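You operate a simulated robot arm through the tools that you are given. There is no shell and no other tool.

You are at the controls of a simulated two-armed robot. One attempt, no reset.

JOB
Put the 19 mm spacer from the top of the grey trolley on the lower shelf of the grey trolley and the 23 mm spacer on the top tray of the hanging shelf behind the bench. Lift the glove box lid of the following scooter open. Any order will do.
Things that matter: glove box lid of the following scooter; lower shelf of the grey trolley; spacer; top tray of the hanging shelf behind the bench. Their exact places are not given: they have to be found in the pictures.

It is judged by the outcome, as a careful person would: the job done as asked, and still so three seconds after it is handed in. It fails if anything else is knocked over, pushed out of place, dropped, spilled or broken. Lids that push on must go on centred and level and be pressed home; caps that screw on are set level and turned clockwise until they are tight.

ROBOT AND FRAMES
Two 7-joint arms with two-finger grippers on one trunk, on a base that moves. Base frame: it is fixed to the floor where the robot stands at the start and does not move with it; the origin is under the middle of the robot, x ahead of it, y to its left, z up. Units: cm, degrees, N and s.
The left shoulder is at the start at [7, 13.9, 123], the right one opposite. With the tool pointing down near the work surface each hand reaches from about 38 to 76 cm from the robot's upright axis, wherever it stands, measured 20 degrees to its own side. Places, roughly: glove box lid of the following scooter [70, 320, 110]; lower shelf of the grey trolley [70, -10, 40]; top tray of the hanging shelf behind the bench (44 [392, 310, 118]. Payload 3.43 kg a hand.
The tool frame of a hand sits at the grasp point between the pads (the TCP): z along the fingers, y along the line on which they close. The tips reach 3 cm beyond it. The gripper opens to 10.4 cm; its body begins 5.7 cm behind the TCP.
Orientation is that of the tool frame in the base frame, as a unit quaternion [w, x, y, z]. With the fingers straight down and closing along the base's y, the tool's x points along the base's -x, its y along +y and its z along -z.

CONTROLS
- The arms move only by the tool move_arm. It takes "left_deltas", "right_deltas" or both (then of equal length, played together; a hand with none holds still); each is a list of rows, each an object of numbers (a shift or turn left out is 0, a gripper value left out holds the last): "x", "y", "z": the shift along the base's x, y, z in units of 40 mm (1.0 is 40 mm); "ax", "ay", "az": the turn, a rotation vector about the base's x, y, z in units of 5 degrees (1.0 is 5 degrees). In form: [{"x": .., "y": .., "z": .., "ax": .., "ay": .., "az": ..}, ...]. A call has 1 to 20 rows; each row shifts and turns the commanded pose from where the row before left it. "left_fingers" and "right_fingers" are, for a hand that has rows, the closure, from 0 (fully open) to 1 (shut), set as the call begins (left out, the last holds). A call with a number of a shift or a turn outside -1 to 1 is refused whole. Rows are played at 5 a second. More than 5 cm and 8.6 degrees between two rows, or a gripper value outside its range, and nothing of the call is played. A pose out of reach is approached as far as the arm can. The call stops where the force on the tool passes 40 N (or 10 N more than at its start, if that is more) or the arm is blocked; 0.2 s more then pass. The fingers move at their own pace (about 4.5 cm/s each) and stop on an object; they squeeze with about 32 N. The grip force told is the motor's: it shows also when the fingers shut on nothing. Time passes only in rows, and 0.2 s behind the last, so rows that do not move let the fingers close. It gives the time, the measured TCP pose, the force on the tool (base axes), the opening and the grip force at its end, in the units of the frame above (readings bear some noise), with the torque about the TCP (base axes, N m) and any sound that the robot's microphone picked up.
- Cameras (640 x 400 px; columns grow to the right, rows downward): "scene" is now at [12.62, -1.33, 143.76]; the picture's right is [-0.17, -0.99, 0.00], its down [-0.75, 0.13, -0.65] and it looks along [0.64, -0.11, -0.76] (base axes); focal length 249 px, centre (320, 200). "left" rides on the left gripper at [6.7, -1.8, -9] in its tool frame; the picture's right is [0.25, 0.97, 0.00], its down [-0.73, 0.19, -0.66] and it looks along [-0.64, 0.17, 0.75] (tool axes); focal length 218 px, centre (320, 200). "right" rides on the right gripper at [6.7, 1.8, -9] in its tool frame; the picture's right is [-0.25, 0.97, 0.00], its down [-0.73, -0.19, -0.66] and it looks along [-0.64, -0.17, 0.75] (tool axes); focal length 218 px, centre (320, 200).
- camera(camera): a new picture of that camera. It takes no simulated time.
- raise_lower(by): slides the trunk up (or, below 0, down) by that many cm; the arms and the scene camera ride with it, the base frame stays. It gives what a move gives, with no picture.
- drive_base(legs): drives the robot by 1 to 6 legs, each [ahead, left, turn to the left] in cm, cm and degrees, along the robot's own axes; the way and the turn of a leg run together, so that a leg with both is an arc; at most 150 cm and 180 degrees a leg. The arms and the cameras ride along, it lands a little off, and it stops where it bumps. It gives what a move gives.
- turn_head(pan, tilt): turns the head with the scene camera to pan (to the left, within 86 degrees either way) and tilt (down, from -29 to 69), counted from straight ahead of the robot. It gives what a move gives.
- probe_pixels(camera, pixels): for up to 12 pixels [column, row] of the newest picture of that camera ("zoom" is the newest enlarged one), the place [x, y, z] in the base frame of the surface seen there, good to about 0.2 cm. It takes no simulated time.
- inspect(camera, box): a new picture of the part [left, top, right, bottom] of that camera's present view, enlarged. It takes no simulated time.
- hand_in(): hands the job in; it is judged then, once.

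Leave the grippers open and the arms clear of the work at the hand-in unless told otherwise.

The tools are called after "Emit:" as name(argument=value, ...) on one line, values as JSON. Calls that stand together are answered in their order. move_arm: Moves the arms, as the interface text tells. Its arguments: {"type":"object","properties":{"left_deltas":{"type":"array","items":{"type":"object","properties":{"x":{"type":"number"},"y":{"type":"number"},"z":{"type":"number"},"ax":{"type":"number"},"ay":{"type":"number"},"az":{"type":"number"}}}},"left_fingers":{"type":"number"},"right_deltas":{"type":"array","items":{"type":"object","properties":{"x":{"type":"number"},"y":{"type":"number"},"z":{"type":"number"},"ax":{"type":"number"},"ay":{"type":"number"},"az":{"type":"number"}}}},"right_fingers":{"type":"number"}},"required":[]} The other tools are called the same way: raise_lower (by) moves the trunk up or down; drive_base (legs) drives the base; turn_head (pan, tilt) turns the head that bears the scene camera; camera (camera) takes a picture; probe_pixels (camera, pixels) gives the place of the surface under pixels of a picture; inspect (camera, box) takes an enlarged picture of a part of a camera's view; hand_in () hands the job in.

At the start:

```text
time: 0.0
left_tcp_pos: [56.03, 7.66, 112.1]
left_tcp_rot: [0.001, 0.0, 1.0, 0.0]
left_ft_force: [-1.4, 0.2, -0.2]
left_torque: [-0.04, 0.03, 0.03]
left_width: 10.38
left_grasp_force: 0.1
right_tcp_pos: [47.54, -39.26, 115.02]
right_tcp_rot: [0.0, 0.0, 1.0, 0.001]
right_ft_force: [0.1, -0.8, 1.3]
right_torque: [0.0, 0.02, -0.02]
right_width: 10.4
right_grasp_force: 0.0
trunk travel left (down, up): [-72.5, 21.5]
robot x, y, heading: [-0.14, 0.05, 0.1]
head pan, tilt (commanded): [-9.7, 49.2]
```

scene: 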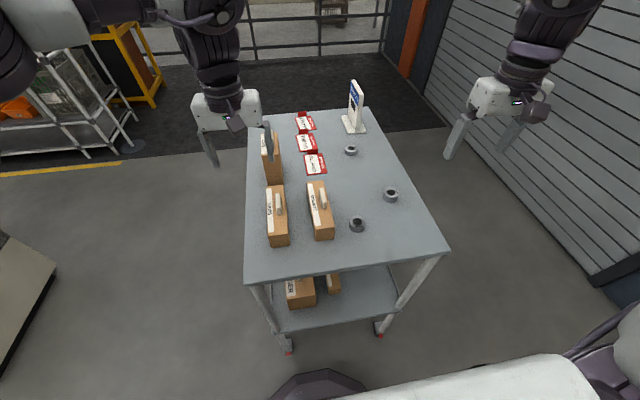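
right: 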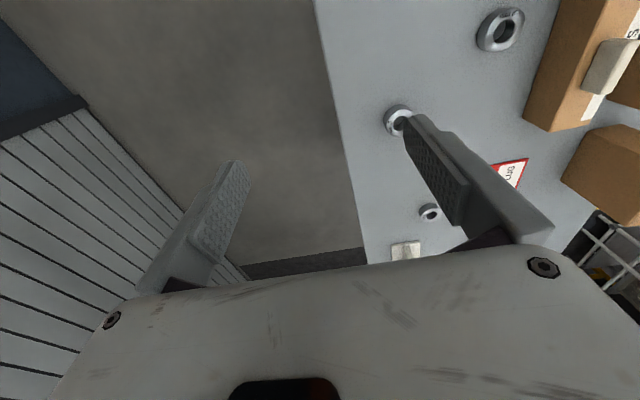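
left: 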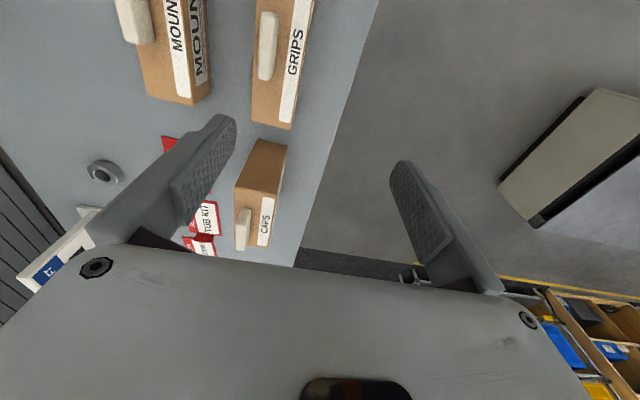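

I see the grey trolley ahead with three ring-shaped spacers on its top: near pixels (357,224), (390,195) and (351,150). I'll enlarge that part to compare them and read the sign.

Emit:
inspect(camera="scene", box=[320, 70, 440, 250])

Emit:
inspect(camera="scene", box=[240, 70, 440, 350])

```text
2.22 times, centred on (380, 160) of scene
```

zoom: 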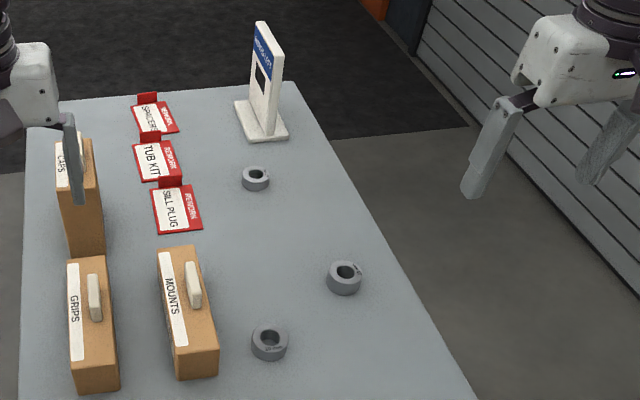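

```text
1.43 times, centred on (340, 210) of scene
```

zoom: 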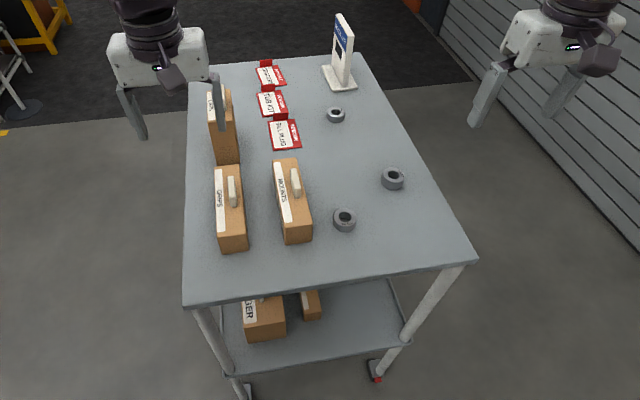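

Three rings lie at different spots and seem to carry small engraved marks. I'll zoom in tightly on each one, and on the stand.

Emit:
inspect(camera="scene", box=[341, 211, 373, 237])

Emit:
inspect(camera="scene", box=[374, 182, 406, 208])

Emit:
inspect(camera="scene", box=[335, 138, 367, 164])

Emit:
inspect(camera="scene", box=[335, 75, 375, 140])

Emit:
inspect(camera="right", box=[370, 0, 550, 260])

```text
15.38 times, centred on (357, 224) of scene
```

zoom: 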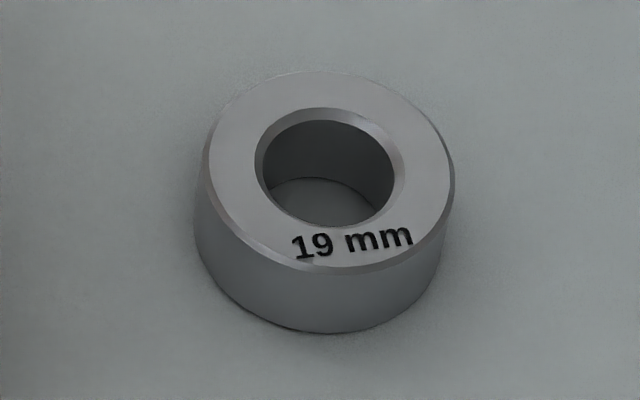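

```text
15.38 times, centred on (390, 195) of scene
```

zoom: 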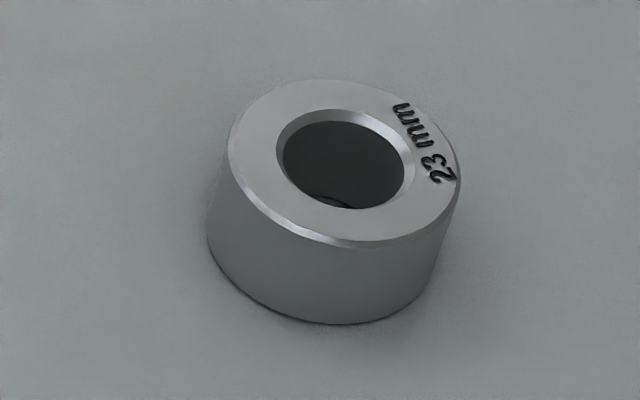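

```text
15.38 times, centred on (351, 151) of scene
```

zoom: 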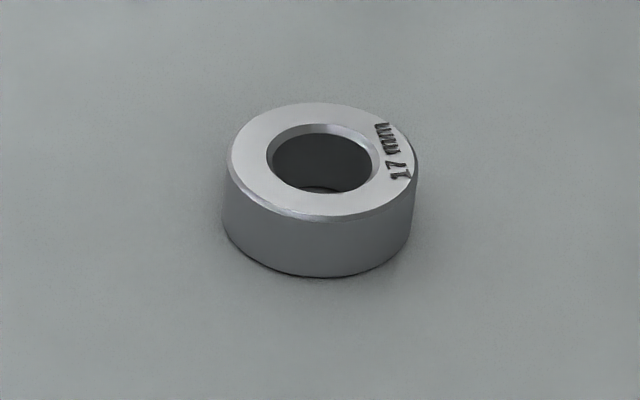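

```text
6.15 times, centred on (355, 108) of scene
```

zoom: 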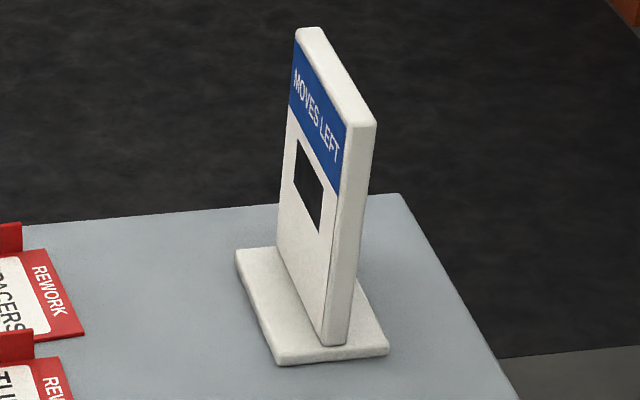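

```text
1.54 times, centred on (460, 130) of right
```

zoom: 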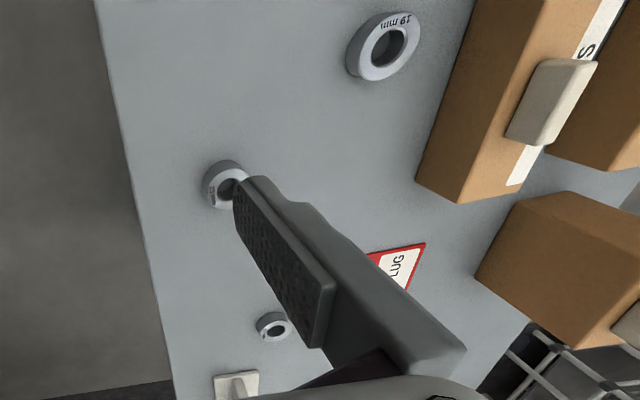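

The rings read: (357,224) = 19 mm, (390,195) = 23 mm, (351,150) = 17 mm (leave that one). Next I measure the rings and the trolley edges, and the lower shelf.

Emit:
camera(camera="scene")

Emit:
probe_pixels(camera="scene", pixels=[[357, 231], [352, 220], [365, 222], [390, 202], [384, 192], [397, 193], [246, 280], [448, 250], [372, 110], [250, 118], [340, 300], [390, 285]])

Emit:
inspect(camera="scene", box=[240, 240, 460, 378])

```text
taken
```

scene: 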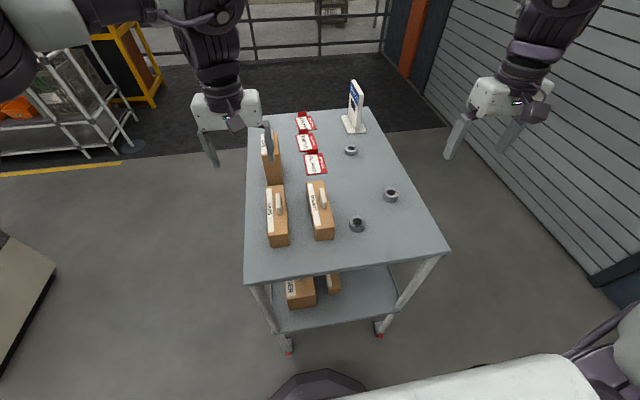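

```text
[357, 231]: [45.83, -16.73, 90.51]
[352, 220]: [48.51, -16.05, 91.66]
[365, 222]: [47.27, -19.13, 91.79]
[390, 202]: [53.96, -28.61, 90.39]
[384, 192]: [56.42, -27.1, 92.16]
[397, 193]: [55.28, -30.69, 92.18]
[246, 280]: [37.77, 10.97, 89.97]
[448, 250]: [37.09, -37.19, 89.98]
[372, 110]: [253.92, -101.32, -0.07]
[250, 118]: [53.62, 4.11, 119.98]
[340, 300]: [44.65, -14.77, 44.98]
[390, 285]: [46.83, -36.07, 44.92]
```

```text
2.90 times, centred on (350, 309) of scene
```

zoom: 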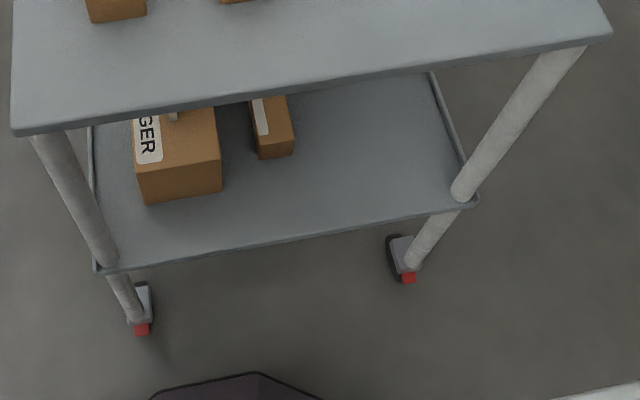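

The trolley top is at z=90 and the lower shelf at z≈45. The stand says "MOVES LEFT" with a dark window; I'll look at it with the left hand camera, in case it bears a count, and look at the lower shelf and the rings in that view.

Emit:
inspect(camera="left", box=[0, 190, 120, 310])

Emit:
inspect(camera="scene", box=[285, 105, 335, 180])

```text
3.33 times, centred on (60, 250) of left
```

zoom: 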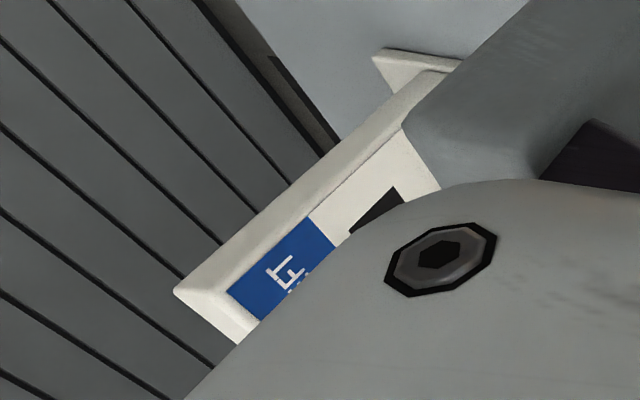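

```text
5.33 times, centred on (310, 142) of scene
```

zoom: 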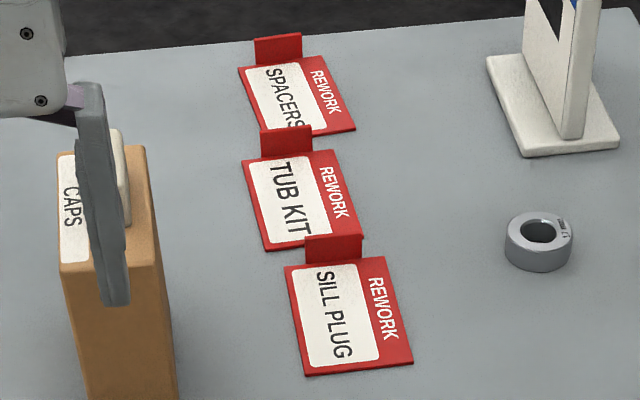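

The rework tags and the boxes are to be left alone. "MOVES LEFT" may tell the direction of the scooter line, which matters for which scooter is "following". I'll turn the head left to survey the room.

Emit:
turn_head(pan=80, tilt=15)

Emit:
camera(camera="scene")

Emit:
turn_head(pan=40, tilt=15)

Emit:
camera(camera="scene")

Emit:
turn_head(pan=0, tilt=10)

Emit:
camera(camera="scene")

```text
time: 1.6
left_tcp_pos: [56.04, 7.86, 111.96]
left_tcp_rot: [0.0, 0.0, 1.0, 0.0]
left_ft_force: [-0.2, 0.3, -0.3]
left_torque: [0.01, -0.04, 0.02]
left_width: 10.4
left_grasp_force: 0.0
right_tcp_pos: [47.46, -39.2, 114.96]
right_tcp_rot: [0.0, 0.0, 1.0, 0.001]
right_ft_force: [-0.4, -0.3, 0.0]
right_torque: [0.0, 0.03, -0.01]
right_width: 10.39
right_grasp_force: 0.2
trunk travel left (down, up): [-72.5, 21.5]
robot x, y, heading: [-0.31, 0.26, 0.1]
head pan, tilt (commanded): [80.0, 15.0]
```

```text
taken
```

scene: 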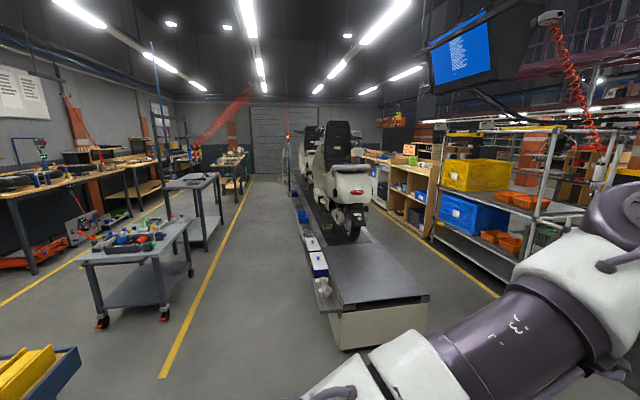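

```text
time: 2.7
left_tcp_pos: [56.08, 7.74, 111.99]
left_tcp_rot: [0.0, 0.0, 1.0, 0.0]
left_ft_force: [-0.6, 1.0, -0.4]
left_torque: [-0.02, -0.02, -0.03]
left_width: 10.41
left_grasp_force: 0.1
right_tcp_pos: [47.35, -39.24, 115.08]
right_tcp_rot: [0.0, 0.0, 1.0, 0.001]
right_ft_force: [-0.4, -0.1, -0.5]
right_torque: [0.0, 0.0, -0.01]
right_width: 10.4
right_grasp_force: 0.0
trunk travel left (down, up): [-72.5, 21.5]
robot x, y, heading: [0.08, -0.18, 0.1]
head pan, tilt (commanded): [40.0, 15.0]
```

```text
taken
```

scene: 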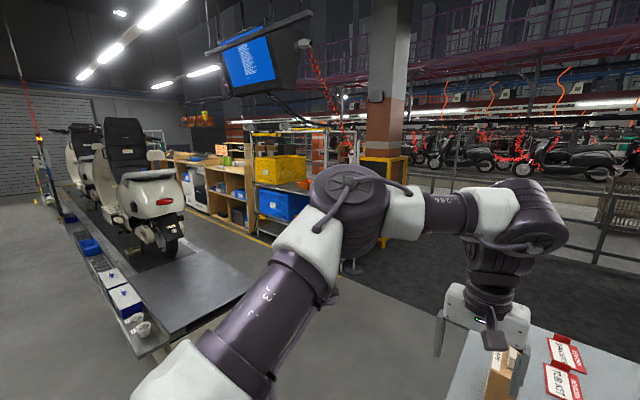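

```text
time: 3.8
left_tcp_pos: [56.11, 7.81, 112.07]
left_tcp_rot: [0.0, -0.001, 1.0, 0.0]
left_ft_force: [-0.4, -0.1, -0.3]
left_torque: [-0.01, 0.01, 0.02]
left_width: 10.4
left_grasp_force: 0.1
right_tcp_pos: [47.38, -39.31, 114.9]
right_tcp_rot: [0.0, -0.001, 1.0, 0.0]
right_ft_force: [0.1, 0.2, -0.3]
right_torque: [0.0, -0.03, -0.01]
right_width: 10.4
right_grasp_force: 0.1
trunk travel left (down, up): [-72.5, 21.5]
robot x, y, heading: [-0.3, 0.16, 0.0]
head pan, tilt (commanded): [0.0, 10.0]
```

```text
taken
```

scene: 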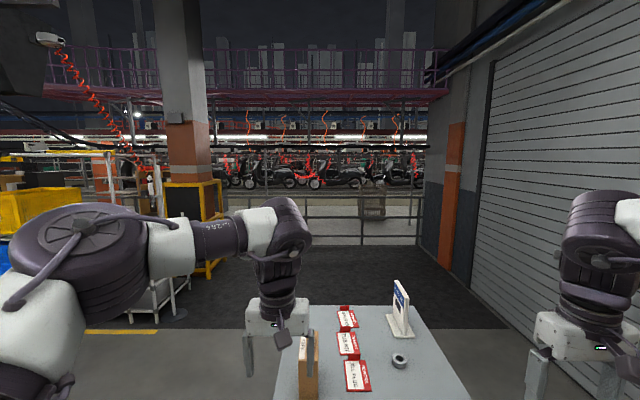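

There's a monitor with text on the left and a line with scooters on it. I'll turn back to it and enlarge the monitor and the scooters.

Emit:
turn_head(pan=60, tilt=5)

Emit:
camera(camera="scene")

```text
time: 5.1
left_tcp_pos: [56.02, 7.66, 111.99]
left_tcp_rot: [0.0, 0.001, 1.0, 0.0]
left_ft_force: [0.2, -0.2, 0.5]
left_torque: [0.0, -0.01, -0.02]
left_width: 10.39
left_grasp_force: 0.0
right_tcp_pos: [47.42, -39.26, 114.99]
right_tcp_rot: [0.0, -0.001, 1.0, 0.0]
right_ft_force: [-0.5, -0.9, -0.2]
right_torque: [-0.02, 0.03, -0.01]
right_width: 10.38
right_grasp_force: 0.0
trunk travel left (down, up): [-72.5, 21.5]
robot x, y, heading: [-0.2, -0.12, -0.1]
head pan, tilt (commanded): [60.0, 5.0]
```

```text
taken
```

scene: 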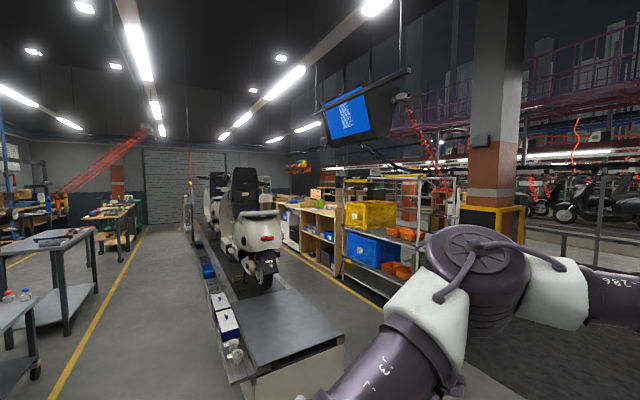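

Now I enlarge the monitor at about (348,117), and the scooters at about (230,230).

Emit:
inspect(camera="scene", box=[318, 85, 382, 147])

Emit:
inspect(camera="scene", box=[180, 160, 340, 300])

Emit:
probe_pixels(camera="scene", pixels=[[245, 240], [243, 185], [217, 185], [280, 325], [255, 280], [350, 115], [300, 220], [372, 215], [230, 320], [200, 290], [300, 195], [270, 240]])

```text
6.45 times, centred on (350, 116) of scene
```

zoom: 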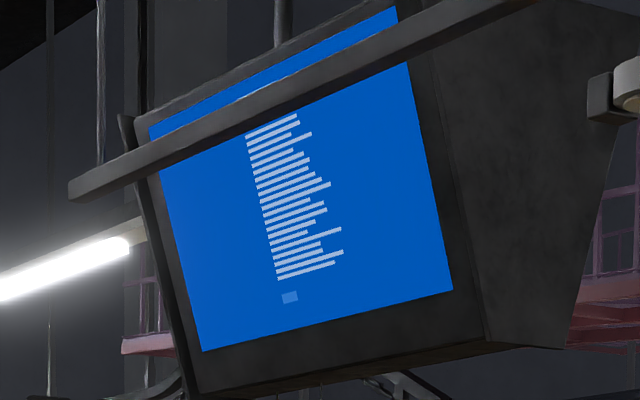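

```text
2.86 times, centred on (260, 230) of scene
```

zoom: 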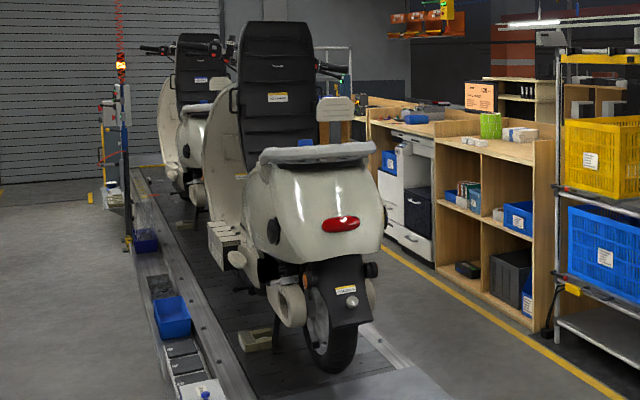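

```text
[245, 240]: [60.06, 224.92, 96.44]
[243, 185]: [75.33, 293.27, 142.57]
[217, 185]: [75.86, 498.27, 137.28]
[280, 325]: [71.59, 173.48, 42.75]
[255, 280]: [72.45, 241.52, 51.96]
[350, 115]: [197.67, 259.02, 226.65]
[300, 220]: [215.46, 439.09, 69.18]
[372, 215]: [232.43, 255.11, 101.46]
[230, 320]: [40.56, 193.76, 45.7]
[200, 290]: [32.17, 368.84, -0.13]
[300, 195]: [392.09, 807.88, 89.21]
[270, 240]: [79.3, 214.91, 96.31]
```

The near scooter on the line (tail at y≈215) faces +y, and its front would be at about y=320, which fits the given rough place of the glove box lid. First the spacers. I'll turn the head back to the trolley to measure more exactly.

Emit:
turn_head(pan=-20, tilt=58)

Emit:
camera(camera="scene")

```text
time: 6.6
left_tcp_pos: [55.98, 7.8, 112.09]
left_tcp_rot: [0.0, 0.0, 1.0, 0.0]
left_ft_force: [0.8, -0.5, 0.1]
left_torque: [0.0, 0.02, -0.03]
left_width: 10.4
left_grasp_force: 0.2
right_tcp_pos: [47.45, -39.28, 115.02]
right_tcp_rot: [0.0, 0.001, 1.0, 0.001]
right_ft_force: [0.0, 0.4, -0.1]
right_torque: [0.01, -0.03, 0.04]
right_width: 10.38
right_grasp_force: 0.1
trunk travel left (down, up): [-72.5, 21.5]
robot x, y, heading: [-0.01, 0.08, -0.1]
head pan, tilt (commanded): [-20.0, 58.0]
```

```text
taken
```

scene: 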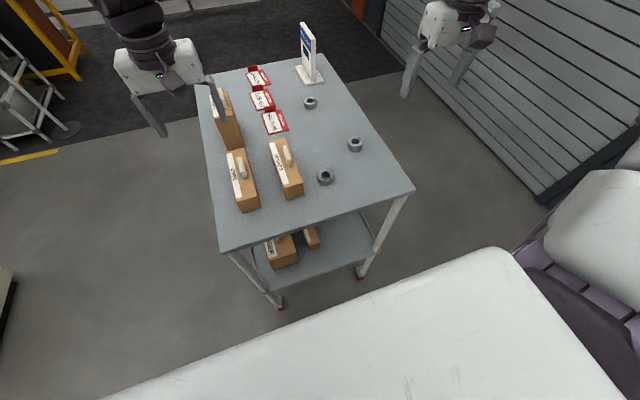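

The rings now are at (325,177) for 19 mm and (355,144) for 23 mm. I'll enlarge the area and probe the ring tops there, plus the near boxes and the lower shelf.

Emit:
inspect(camera="scene", box=[308, 130, 372, 190])

Emit:
inspect(camera="scene", box=[210, 180, 430, 318])

```text
6.67 times, centred on (340, 160) of scene
```

zoom: 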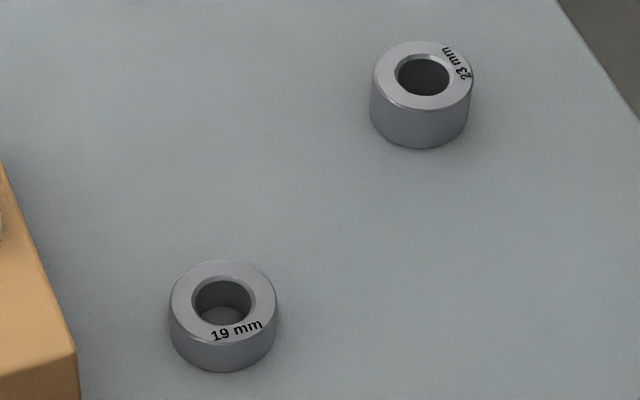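

```text
2.90 times, centred on (320, 249) of scene
```

zoom: 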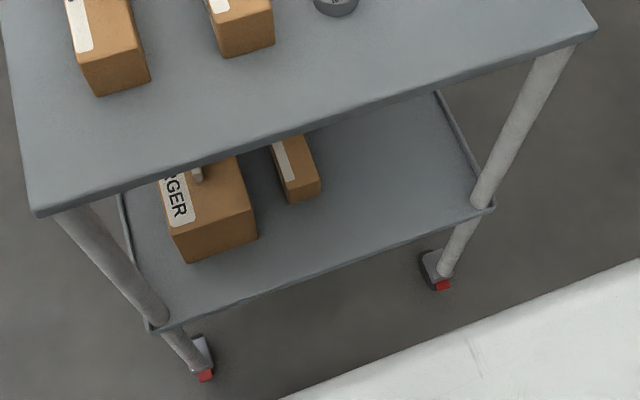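

I'll probe the lower shelf in this zoom: its front edge, right rim, the box corners, and open area near (380,200).

Emit:
probe_pixels(camera="zoom", pixels=[[257, 238], [190, 262], [320, 192], [292, 202], [300, 288], [400, 248], [380, 200], [485, 205], [440, 95], [345, 130], [590, 35], [250, 52]])

Emit:
inspect(camera="scene", box=[308, 130, 372, 190])

Emit:
probe_pixels(camera="zoom", pixels=[[172, 300], [276, 302], [225, 264], [225, 338], [223, 370], [374, 77], [473, 82], [424, 43], [424, 108], [420, 147], [75, 350], [82, 398]])

```text
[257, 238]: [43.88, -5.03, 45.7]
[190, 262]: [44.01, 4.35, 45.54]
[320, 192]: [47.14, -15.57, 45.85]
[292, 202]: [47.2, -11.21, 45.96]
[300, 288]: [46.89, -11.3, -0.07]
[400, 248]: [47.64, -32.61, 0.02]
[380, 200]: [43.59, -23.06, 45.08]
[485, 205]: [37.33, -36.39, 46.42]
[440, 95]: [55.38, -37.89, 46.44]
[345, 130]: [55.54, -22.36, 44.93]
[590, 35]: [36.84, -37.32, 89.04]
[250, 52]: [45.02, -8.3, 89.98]
```

```text
6.67 times, centred on (340, 160) of scene
```

zoom: 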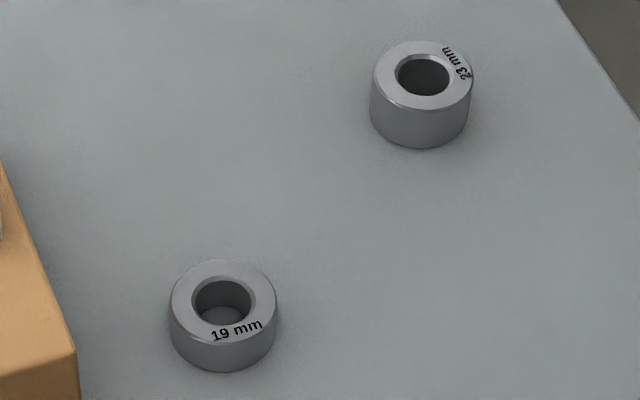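

```text
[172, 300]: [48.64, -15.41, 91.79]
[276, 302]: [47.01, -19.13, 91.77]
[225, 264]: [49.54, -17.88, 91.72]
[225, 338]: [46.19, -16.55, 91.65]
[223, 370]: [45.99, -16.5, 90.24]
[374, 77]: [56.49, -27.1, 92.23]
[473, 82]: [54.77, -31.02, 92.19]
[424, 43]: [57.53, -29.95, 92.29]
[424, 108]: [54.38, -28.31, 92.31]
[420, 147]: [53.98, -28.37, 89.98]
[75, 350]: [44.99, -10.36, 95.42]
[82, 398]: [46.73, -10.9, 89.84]
```

19 mm: centre ≈ (47.85, -17.25), top 91.8, about 4.05 cm across. 23 mm: centre ≈ (55.8, -29.1), top 92.25, about 4.2 cm across. The MOUNTS box is close on the left of the 19 mm one, so I'll check its top height and the right hand's size before choosing the grasp direction.

Emit:
probe_pixels(camera="scene", pixels=[[272, 148], [290, 158], [283, 142], [298, 185], [288, 190], [422, 30], [450, 40], [487, 20], [405, 95], [410, 70], [460, 80], [470, 60]])

Emit:
inspect(camera="scene", box=[380, 0, 520, 110])

```text
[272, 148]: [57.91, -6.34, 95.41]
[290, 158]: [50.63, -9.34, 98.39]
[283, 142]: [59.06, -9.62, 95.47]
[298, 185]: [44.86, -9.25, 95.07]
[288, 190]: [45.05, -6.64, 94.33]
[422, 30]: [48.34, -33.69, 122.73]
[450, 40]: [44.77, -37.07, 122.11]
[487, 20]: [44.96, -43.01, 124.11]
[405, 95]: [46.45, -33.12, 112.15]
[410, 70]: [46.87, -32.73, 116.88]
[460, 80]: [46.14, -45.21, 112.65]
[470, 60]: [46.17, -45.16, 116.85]
```

```text
3.64 times, centred on (450, 55) of scene
```

zoom: 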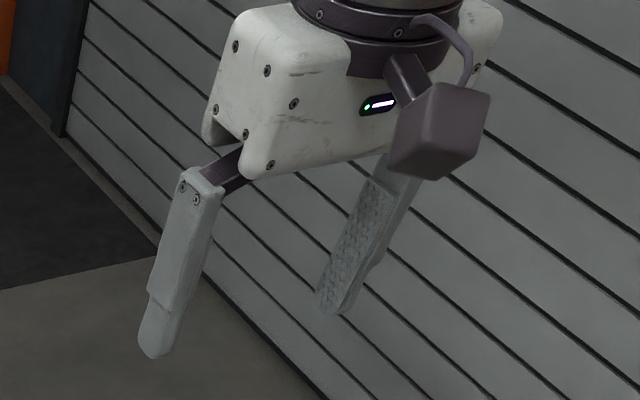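

The hand has a camera cube on the robot's side, and fingers about 1.3 cm thick and 2 cm wide. Because the lower shelf must be reached from the front under the top, I'll pick the 19 mm ring with the hand leaning 30° and, to keep clear of the boxes (tops at 95.4, handles 98.4), coming from the right side. First I turn the right hand 60° to the left and lean it, while shifting to above the ring.

Emit:
move_arm(right_deltas=[{"y": 0.43, "az": 1}, {"y": 0.43, "az": 1}, {"y": 0.43, "az": 1}, {"y": 0.43, "az": 1}, {"y": 0.43, "az": 1}, {"y": 0.43, "az": 1}, {"y": 0.43, "az": 1}, {"y": 0.43, "az": 1}, {"y": 0.43, "az": 1}, {"y": 0.43, "az": 1}, {"y": 0.43, "az": 1}, {"y": 0.43, "az": 1}, {"ax": 0.866, "ay": -0.5}, {"ax": 0.866, "ay": -0.5}, {"ax": 0.866, "ay": -0.5}, {"ax": 0.866, "ay": -0.5}, {"ax": 0.866, "ay": -0.5}, {"ax": 0.866, "ay": -0.5}], right_fingers=0.3)

Emit:
camera(camera="scene")

Emit:
camera(camera="right")

```text
time: 10.4
left_tcp_pos: [55.94, 7.69, 112.12]
left_tcp_rot: [0.0, 0.0, 1.0, -0.001]
left_ft_force: [0.6, -0.5, -0.3]
left_torque: [0.06, 0.01, -0.02]
left_width: 10.4
left_grasp_force: 0.1
right_tcp_pos: [46.68, -19.48, 114.58]
right_tcp_rot: [0.225, -0.484, 0.836, 0.131]
right_ft_force: [0.1, 0.1, 0.2]
right_torque: [0.02, -0.01, 0.02]
right_width: 7.29
right_grasp_force: 0.1
right hand out of reach, approached as far as the arm can: row 12
trunk travel left (down, up): [-72.5, 21.5]
robot x, y, heading: [0.41, 0.01, 0.1]
head pan, tilt (commanded): [-20.0, 58.0]
```

```text
taken
```

scene: 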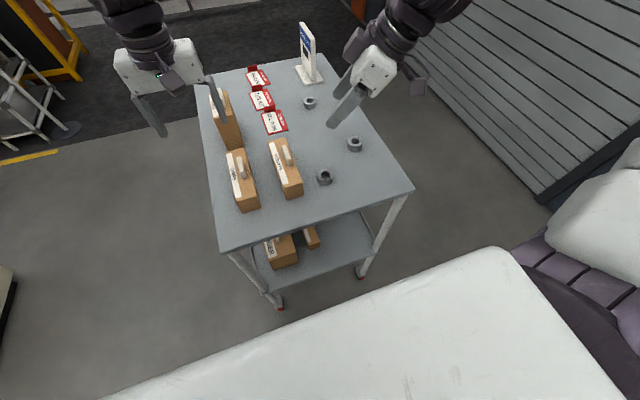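

```text
taken
```

right: 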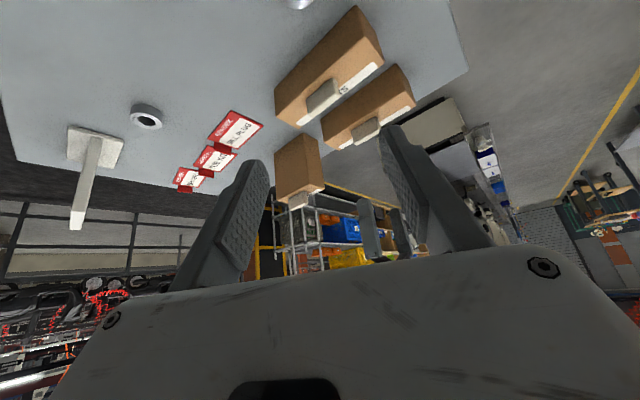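

Orientation is as intended; the position fell a little short at that height (46.7, -19.5, 114.6). I lower towards the ring to about z=100 and check.

Emit:
move_arm(right_deltas=[{"z": -0.9, "y": 0.06, "x": 0.03}, {"z": -0.9, "y": 0.06, "x": 0.03}, {"z": -0.9, "y": 0.07, "x": 0.03}, {"z": -0.9, "y": 0.07, "x": 0.03}, {}])

Emit:
camera(camera="scene")

Emit:
camera(camera="right")

```text
time: 11.6
left_tcp_pos: [56.07, 7.67, 111.98]
left_tcp_rot: [-0.001, 0.001, 1.0, 0.0]
left_ft_force: [-0.5, 0.8, -0.2]
left_torque: [-0.03, -0.01, 0.06]
left_width: 10.38
left_grasp_force: 0.1
right_tcp_pos: [47.13, -18.54, 100.21]
right_tcp_rot: [0.224, -0.483, 0.836, 0.13]
right_ft_force: [-0.2, 1.0, 0.1]
right_torque: [0.01, 0.0, 0.02]
right_width: 7.26
right_grasp_force: 0.1
trunk travel left (down, up): [-72.5, 21.5]
robot x, y, heading: [0.31, 0.33, 0.3]
head pan, tilt (commanded): [-20.0, 58.0]
```

```text
taken
```

scene: 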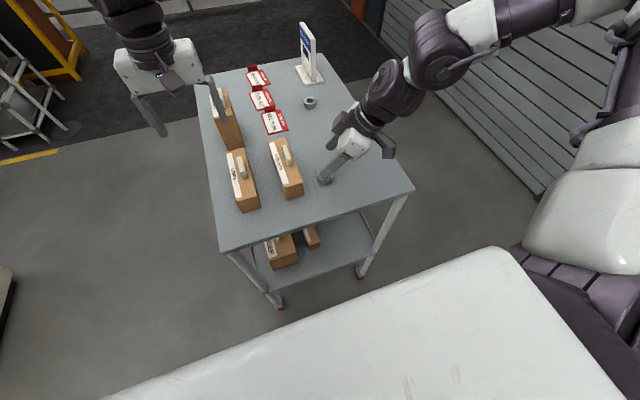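

```text
taken
```

right: 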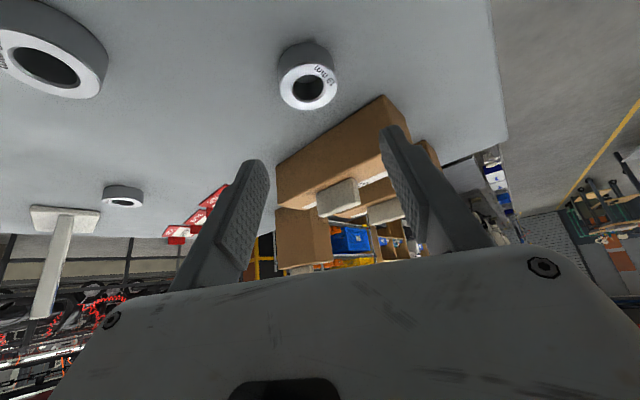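

The ring sits between the fingers in the right-hand picture (307,80), with the hand at (47.1, -18.5, 100.2). I lower to z≈93.5 in small steps.

Emit:
move_arm(right_deltas=[{"z": -0.5, "y": 0.02}, {"z": -0.5}, {"z": -0.4}, {"z": -0.27}, {}])

Emit:
inspect(camera="scene", box=[290, 120, 380, 200])

Emit:
camera(camera="right")

```text
time: 12.8
left_tcp_pos: [55.87, 7.67, 112.06]
left_tcp_rot: [0.0, 0.0, 1.0, 0.0]
left_ft_force: [-0.1, -0.2, 0.3]
left_torque: [0.01, -0.01, -0.02]
left_width: 10.41
left_grasp_force: 0.0
right_tcp_pos: [47.17, -18.32, 93.47]
right_tcp_rot: [0.224, -0.483, 0.836, 0.131]
right_ft_force: [0.0, -0.6, 0.6]
right_torque: [0.01, 0.04, 0.02]
right_width: 7.26
right_grasp_force: 0.1
trunk travel left (down, up): [-72.5, 21.5]
robot x, y, heading: [0.2, 0.02, -0.1]
head pan, tilt (commanded): [-20.0, 58.0]
```

```text
5.00 times, centred on (335, 160) of scene
```

zoom: 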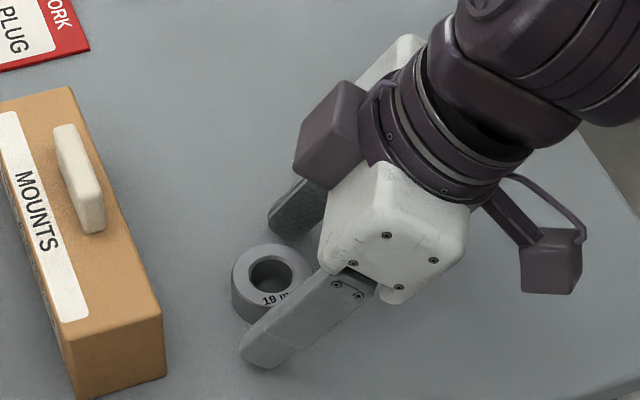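

```text
taken
```

right: 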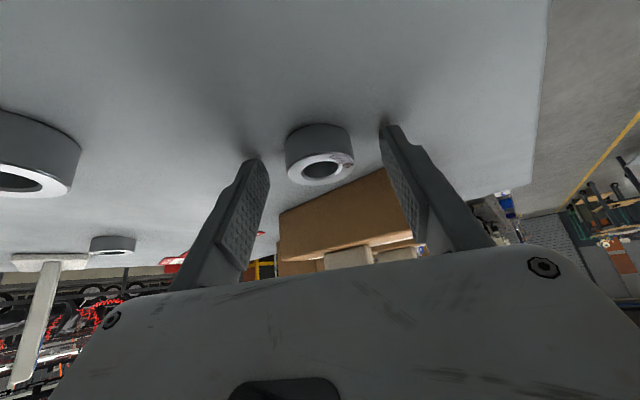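

The tips straddle the ring. I shift about 0.5 cm further along the pointing direction for a fuller grip, then close.

Emit:
move_arm(right_deltas=[{"x": 0.06, "y": 0.1, "z": -0.03}, {}])

Emit:
move_arm(right_deltas=[{}, {}, {}, {}, {}, {}], right_fingers=1.0)

Emit:
camera(camera="right")

Emit:
inspect(camera="scene", box=[290, 120, 380, 200])

```text
time: 13.4
left_tcp_pos: [55.91, 7.78, 112.12]
left_tcp_rot: [-0.001, 0.0, 1.0, 0.0]
left_ft_force: [0.0, -0.8, 0.5]
left_torque: [0.0, 0.01, 0.01]
left_width: 10.38
left_grasp_force: 0.1
right_tcp_pos: [47.38, -17.91, 93.46]
right_tcp_rot: [0.225, -0.483, 0.836, 0.13]
right_ft_force: [-0.3, -2.1, 5.7]
right_torque: [-0.16, -0.19, -0.12]
right_width: 7.2
right_grasp_force: 0.0
trunk travel left (down, up): [-72.5, 21.5]
robot x, y, heading: [0.05, 0.08, -0.1]
head pan, tilt (commanded): [-20.0, 58.0]
```

```text
time: 14.8
left_tcp_pos: [55.95, 7.7, 111.93]
left_tcp_rot: [0.0, 0.0, 1.0, 0.0]
left_ft_force: [-0.3, 1.1, -0.1]
left_torque: [0.04, 0.03, 0.04]
left_width: 10.4
left_grasp_force: 0.1
right_tcp_pos: [47.5, -17.9, 93.48]
right_tcp_rot: [0.224, -0.483, 0.837, 0.129]
right_ft_force: [0.0, 0.8, -0.1]
right_torque: [-0.01, -0.01, -0.01]
right_width: 4.02
right_grasp_force: 32.1
trunk travel left (down, up): [-72.5, 21.5]
robot x, y, heading: [0.01, -0.14, -0.2]
head pan, tilt (commanded): [-20.0, 58.0]
```

```text
taken
```

right: 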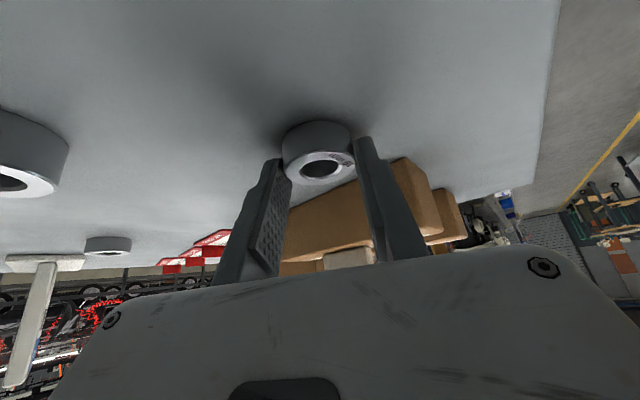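

```text
5.00 times, centred on (335, 160) of scene
```

zoom: 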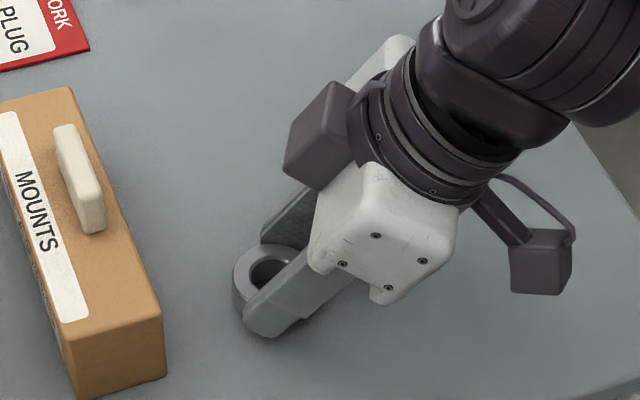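

The grip is firm: width 4.02 cm, 32 N. I lift it, turn the right hand back to point forward off to the right, and at the same time lift the left hand and bring it left and back so that it stays clear of the trolley later.

Emit:
move_arm(right_deltas=[{"z": 0.5}, {"z": 1}, {"z": 1}, {"z": 1}, {"z": 0.3, "az": -1, "y": -0.33}, {"az": -1, "y": -0.33}, {"az": -1, "y": -0.33}, {"az": -1, "y": -0.33}, {"az": -1, "y": -0.33}, {"az": -1, "y": -0.33}, {"az": -1, "y": -0.33}, {"az": -1, "y": -0.33}, {"az": -1, "y": -0.33}, {"az": -1, "y": -0.33}, {"az": -1, "y": -0.33}, {"az": -1, "y": -0.33}, {}], left_deltas=[{"z": 1}, {"z": 1}, {"z": 1}, {}, {"x": -0.67, "y": 0.9}, {"x": -0.67, "y": 0.9}, {"x": -0.67, "y": 0.9}, {"x": -0.67, "y": 0.9}, {"x": -0.67, "y": 0.9}, {"x": -0.67, "y": 0.9}, {}, {}, {}, {}, {}, {}, {}])

Emit:
camera(camera="scene")

Emit:
camera(camera="right")

```text
time: 18.4
left_tcp_pos: [40.11, 29.4, 124.02]
left_tcp_rot: [0.001, 0.0, 1.0, 0.0]
left_ft_force: [-1.0, 0.0, 0.8]
left_torque: [-0.02, 0.0, 0.02]
left_width: 10.39
left_grasp_force: 0.0
right_tcp_pos: [47.43, -33.79, 108.69]
right_tcp_rot: [0.259, 0.001, 0.966, 0.001]
right_ft_force: [0.4, -0.1, -0.9]
right_torque: [0.0, 0.03, -0.01]
right_width: 4.04
right_grasp_force: 32.1
trunk travel left (down, up): [-72.5, 21.5]
robot x, y, heading: [0.06, -0.08, 0.0]
head pan, tilt (commanded): [-20.0, 58.0]
```

```text
taken
```

scene: 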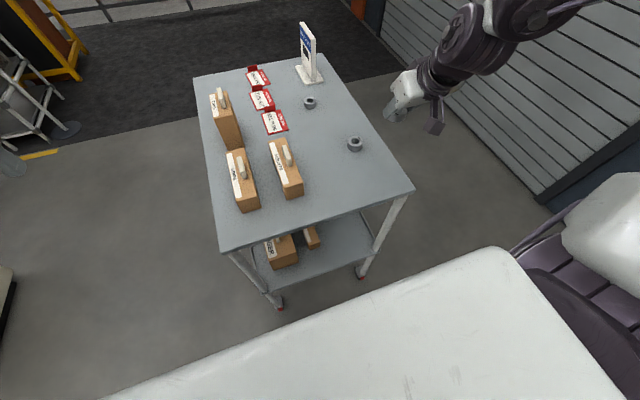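

```text
taken
```

right: 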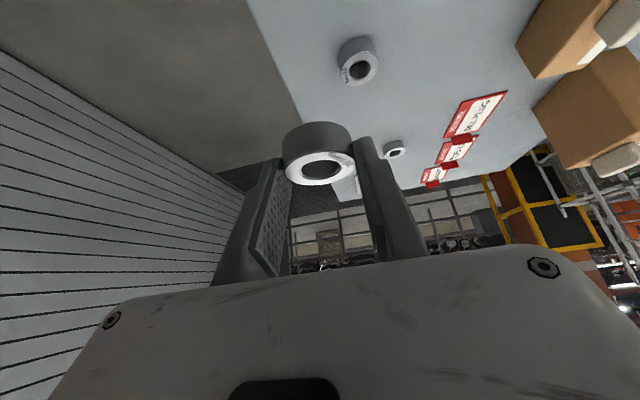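

The 19 mm ring is held. I drive straight back 28 cm so that both hands are in front of the trolley, not over it.

Emit:
drive_base(legs=[[-28, 0, 0]])

Emit:
turn_head(pan=-15, tilt=45)

Emit:
camera(camera="scene")

```text
time: 20.4
left_tcp_pos: [12.49, 29.52, 124.05]
left_tcp_rot: [-0.001, -0.001, 1.0, 0.0]
left_ft_force: [-0.9, 0.0, 0.3]
left_torque: [-0.02, 0.02, 0.02]
left_width: 10.4
left_grasp_force: 0.0
right_tcp_pos: [19.74, -33.68, 108.62]
right_tcp_rot: [0.258, -0.001, 0.966, 0.0]
right_ft_force: [0.3, 0.4, -0.6]
right_torque: [0.01, -0.03, -0.04]
right_width: 4.03
right_grasp_force: 31.9
trunk travel left (down, up): [-72.5, 21.5]
robot x, y, heading: [-27.7, 0.23, 0.0]
head pan, tilt (commanded): [-20.0, 58.0]
```

```text
time: 21.1
left_tcp_pos: [12.12, 29.48, 124.07]
left_tcp_rot: [0.0, 0.0, 1.0, 0.0]
left_ft_force: [0.1, 0.8, 0.4]
left_torque: [-0.02, -0.02, 0.0]
left_width: 10.4
left_grasp_force: 0.1
right_tcp_pos: [19.65, -33.72, 108.66]
right_tcp_rot: [0.26, -0.001, 0.966, 0.001]
right_ft_force: [-0.2, -0.2, -0.6]
right_torque: [-0.06, 0.0, 0.0]
right_width: 4.06
right_grasp_force: 31.7
trunk travel left (down, up): [-72.5, 21.5]
robot x, y, heading: [-27.85, 0.15, 0.0]
head pan, tilt (commanded): [-15.0, 45.0]
```

```text
taken
```

scene: 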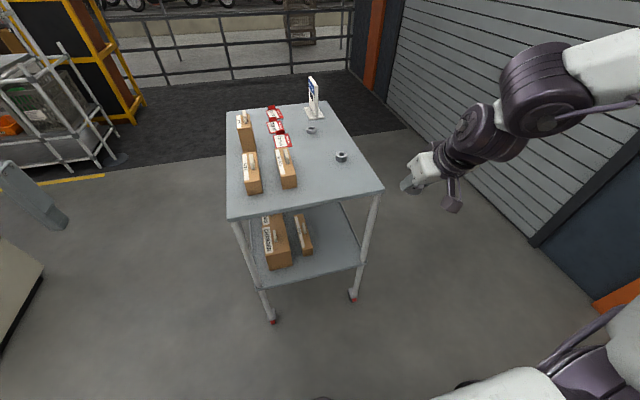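

There is a clear view of the lower shelf now. I probe the arm's elbow and wrist, and the shelf's free area, before lowering.

Emit:
probe_pixels(camera="scene", pixels=[[545, 80], [480, 130], [600, 65], [452, 208], [425, 165], [330, 245], [345, 265], [360, 262], [255, 285], [300, 280], [303, 252], [280, 266]])

Emit:
inspect(camera="scene", box=[220, 190, 390, 330])

```text
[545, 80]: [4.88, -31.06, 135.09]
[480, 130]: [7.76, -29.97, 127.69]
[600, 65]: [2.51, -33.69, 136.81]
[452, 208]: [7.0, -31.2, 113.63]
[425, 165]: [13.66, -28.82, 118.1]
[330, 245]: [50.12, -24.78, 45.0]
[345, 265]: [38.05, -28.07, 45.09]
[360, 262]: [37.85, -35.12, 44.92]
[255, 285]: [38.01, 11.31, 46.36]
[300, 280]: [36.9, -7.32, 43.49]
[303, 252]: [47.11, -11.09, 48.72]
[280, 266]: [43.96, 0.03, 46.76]
```

```text
2.86 times, centred on (305, 260) of scene
```

zoom: 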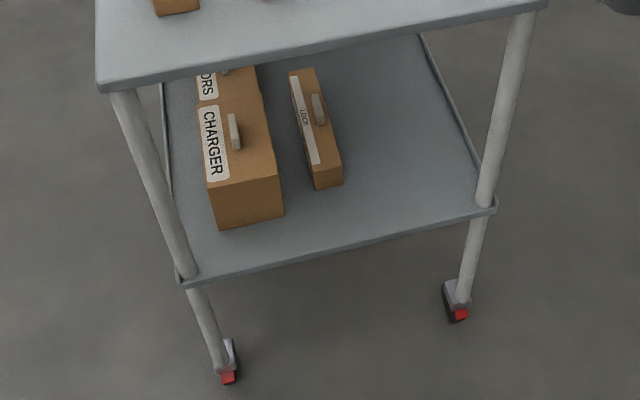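

The lower shelf (z=45.0, front edge x≈37) has no front rim, and its right half is free; the LOCK box starts at y≈-15.6. I now lower the trunk by 47 cm.

Emit:
raise_lower(by=-47)

Emit:
turn_head(pan=-15, tilt=30)

Emit:
camera(camera="scene")

```text
refused: -47 is not a number from -40 to 40
```

```text
time: 21.9
left_tcp_pos: [12.35, 29.38, 124.17]
left_tcp_rot: [0.0, -0.001, 1.0, 0.0]
left_ft_force: [0.1, 0.7, 0.0]
left_torque: [0.0, -0.01, 0.01]
left_width: 10.39
left_grasp_force: 0.0
right_tcp_pos: [19.69, -33.78, 108.57]
right_tcp_rot: [0.259, 0.0, 0.966, 0.001]
right_ft_force: [-0.1, 0.1, 0.3]
right_torque: [-0.01, 0.02, -0.03]
right_width: 4.05
right_grasp_force: 32.0
trunk travel left (down, up): [-72.5, 21.5]
robot x, y, heading: [-27.84, -0.09, -0.0]
head pan, tilt (commanded): [-15.0, 30.0]
```

```text
taken
```

scene: 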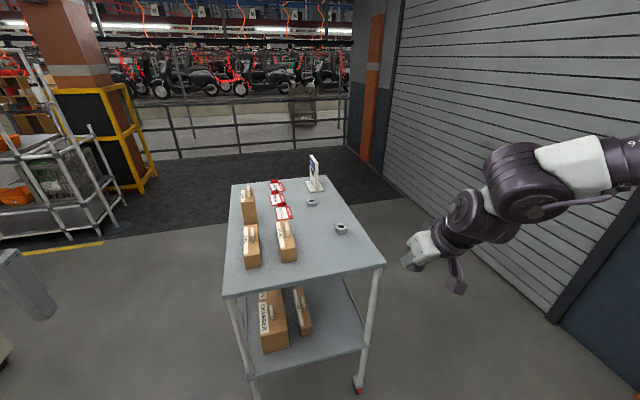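

The trunk takes at most 40 cm per call, so I lower it in two steps: 40, then 7.

Emit:
raise_lower(by=-40)

Emit:
raise_lower(by=-7)

Emit:
camera(camera="scene")

```text
time: 25.7
left_tcp_pos: [12.12, 29.52, 84.23]
left_tcp_rot: [0.0, -0.001, 1.0, 0.0]
left_ft_force: [0.5, 0.2, 0.4]
left_torque: [0.0, 0.01, -0.02]
left_width: 10.4
left_grasp_force: 0.1
right_tcp_pos: [19.77, -33.77, 68.59]
right_tcp_rot: [0.259, 0.0, 0.966, 0.001]
right_ft_force: [-0.2, 0.7, -0.5]
right_torque: [0.01, -0.01, 0.0]
right_width: 4.0
right_grasp_force: 31.9
trunk travel left (down, up): [-32.5, 61.5]
robot x, y, heading: [-27.86, 0.14, 0.1]
head pan, tilt (commanded): [-15.0, 30.0]
```

```text
time: 26.8
left_tcp_pos: [12.21, 29.33, 77.15]
left_tcp_rot: [0.0, -0.001, 1.0, 0.0]
left_ft_force: [-1.1, 0.1, 0.1]
left_torque: [0.0, 0.02, 0.0]
left_width: 10.4
left_grasp_force: 0.1
right_tcp_pos: [19.6, -33.78, 61.75]
right_tcp_rot: [0.259, 0.0, 0.966, 0.001]
right_ft_force: [-0.2, 0.5, -0.2]
right_torque: [0.0, 0.02, 0.02]
right_width: 4.02
right_grasp_force: 32.6
trunk travel left (down, up): [-25.5, 68.5]
robot x, y, heading: [-27.67, -0.06, 0.1]
head pan, tilt (commanded): [-15.0, 30.0]
```

```text
taken
```

scene: 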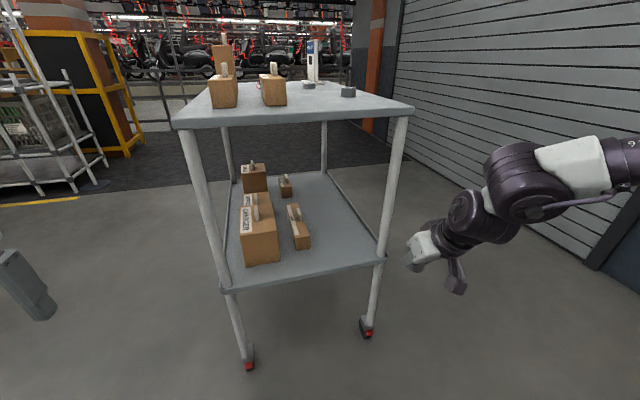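

The lower shelf is clearly seen with the free right half. I bring the right hand to y≈-23, then forward under the top and down to about z=50.5, with the ring about 2 cm above the shelf.

Emit:
move_arm(right_deltas=[{"y": 0.9}, {"y": 0.9}, {"y": 0.9}, {"x": 0.89, "z": -0.4}, {"x": 0.89, "z": -0.4}, {"x": 0.89, "z": -0.4}, {"x": 0.89, "z": -0.4}, {"x": 0.89, "z": -0.4}, {"x": 0.89, "z": -0.4}, {"x": 0.89, "z": -0.4}, {}])

Emit:
camera(camera="scene")

Emit:
camera(camera="right")

```text
time: 29.2
left_tcp_pos: [12.2, 29.39, 77.17]
left_tcp_rot: [0.0, -0.001, 1.0, 0.0]
left_ft_force: [-0.8, -0.5, -0.1]
left_torque: [0.03, -0.03, 0.0]
left_width: 10.38
left_grasp_force: 0.1
right_tcp_pos: [40.01, -28.16, 53.44]
right_tcp_rot: [0.259, 0.0, 0.966, 0.0]
right_ft_force: [-0.1, 0.8, -0.6]
right_torque: [-0.01, 0.04, -0.02]
right_width: 4.03
right_grasp_force: 31.7
right hand out of reach, approached as far as the arm can: row 3, 8, 9, 10
trunk travel left (down, up): [-25.5, 68.5]
robot x, y, heading: [-27.61, 0.13, 0.0]
head pan, tilt (commanded): [-15.0, 30.0]
```

```text
taken
```

scene: 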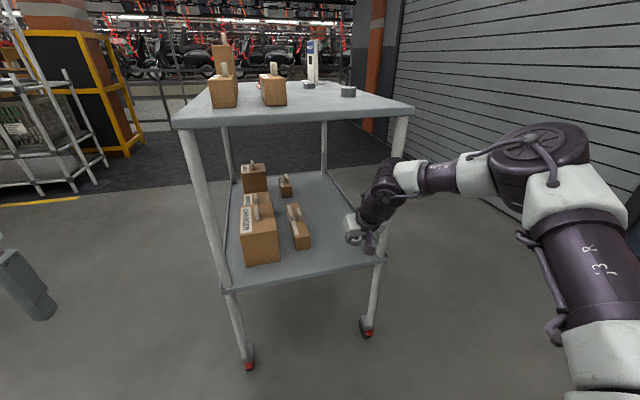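

```text
taken
```

right: 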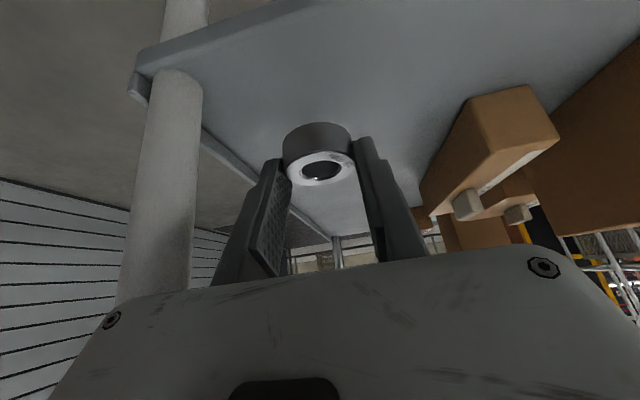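

The arm ran out of reach at (40.0, -28.2, 53.4). A small base move will do the rest. First I check how far the wrist and forearm are from the right front leg of the trolley.

Emit:
probe_pixels(camera="scene", pixels=[[383, 170], [378, 190], [392, 190], [408, 172], [440, 172], [480, 165], [370, 243], [396, 140], [383, 245], [352, 230], [367, 215]])

Emit:
inspect(camera="scene", box=[310, 120, 470, 290])

```text
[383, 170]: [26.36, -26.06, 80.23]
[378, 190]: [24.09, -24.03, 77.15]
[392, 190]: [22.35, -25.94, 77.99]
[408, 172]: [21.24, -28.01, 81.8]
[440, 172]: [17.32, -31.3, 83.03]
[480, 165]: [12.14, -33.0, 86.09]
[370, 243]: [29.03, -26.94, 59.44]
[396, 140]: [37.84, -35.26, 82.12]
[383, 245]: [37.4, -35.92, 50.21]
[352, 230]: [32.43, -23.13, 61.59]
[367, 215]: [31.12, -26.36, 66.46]
```

```text
2.35 times, centred on (390, 205) of scene
```

zoom: 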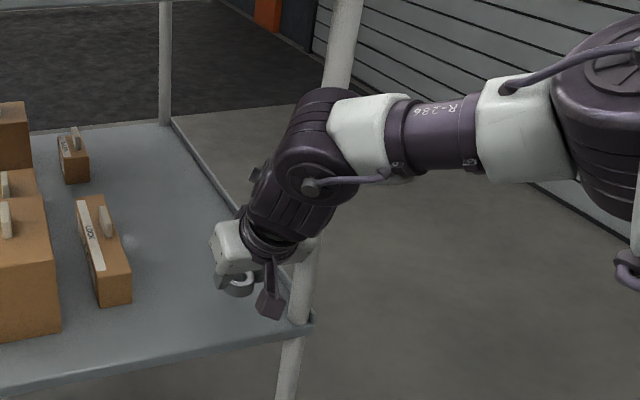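

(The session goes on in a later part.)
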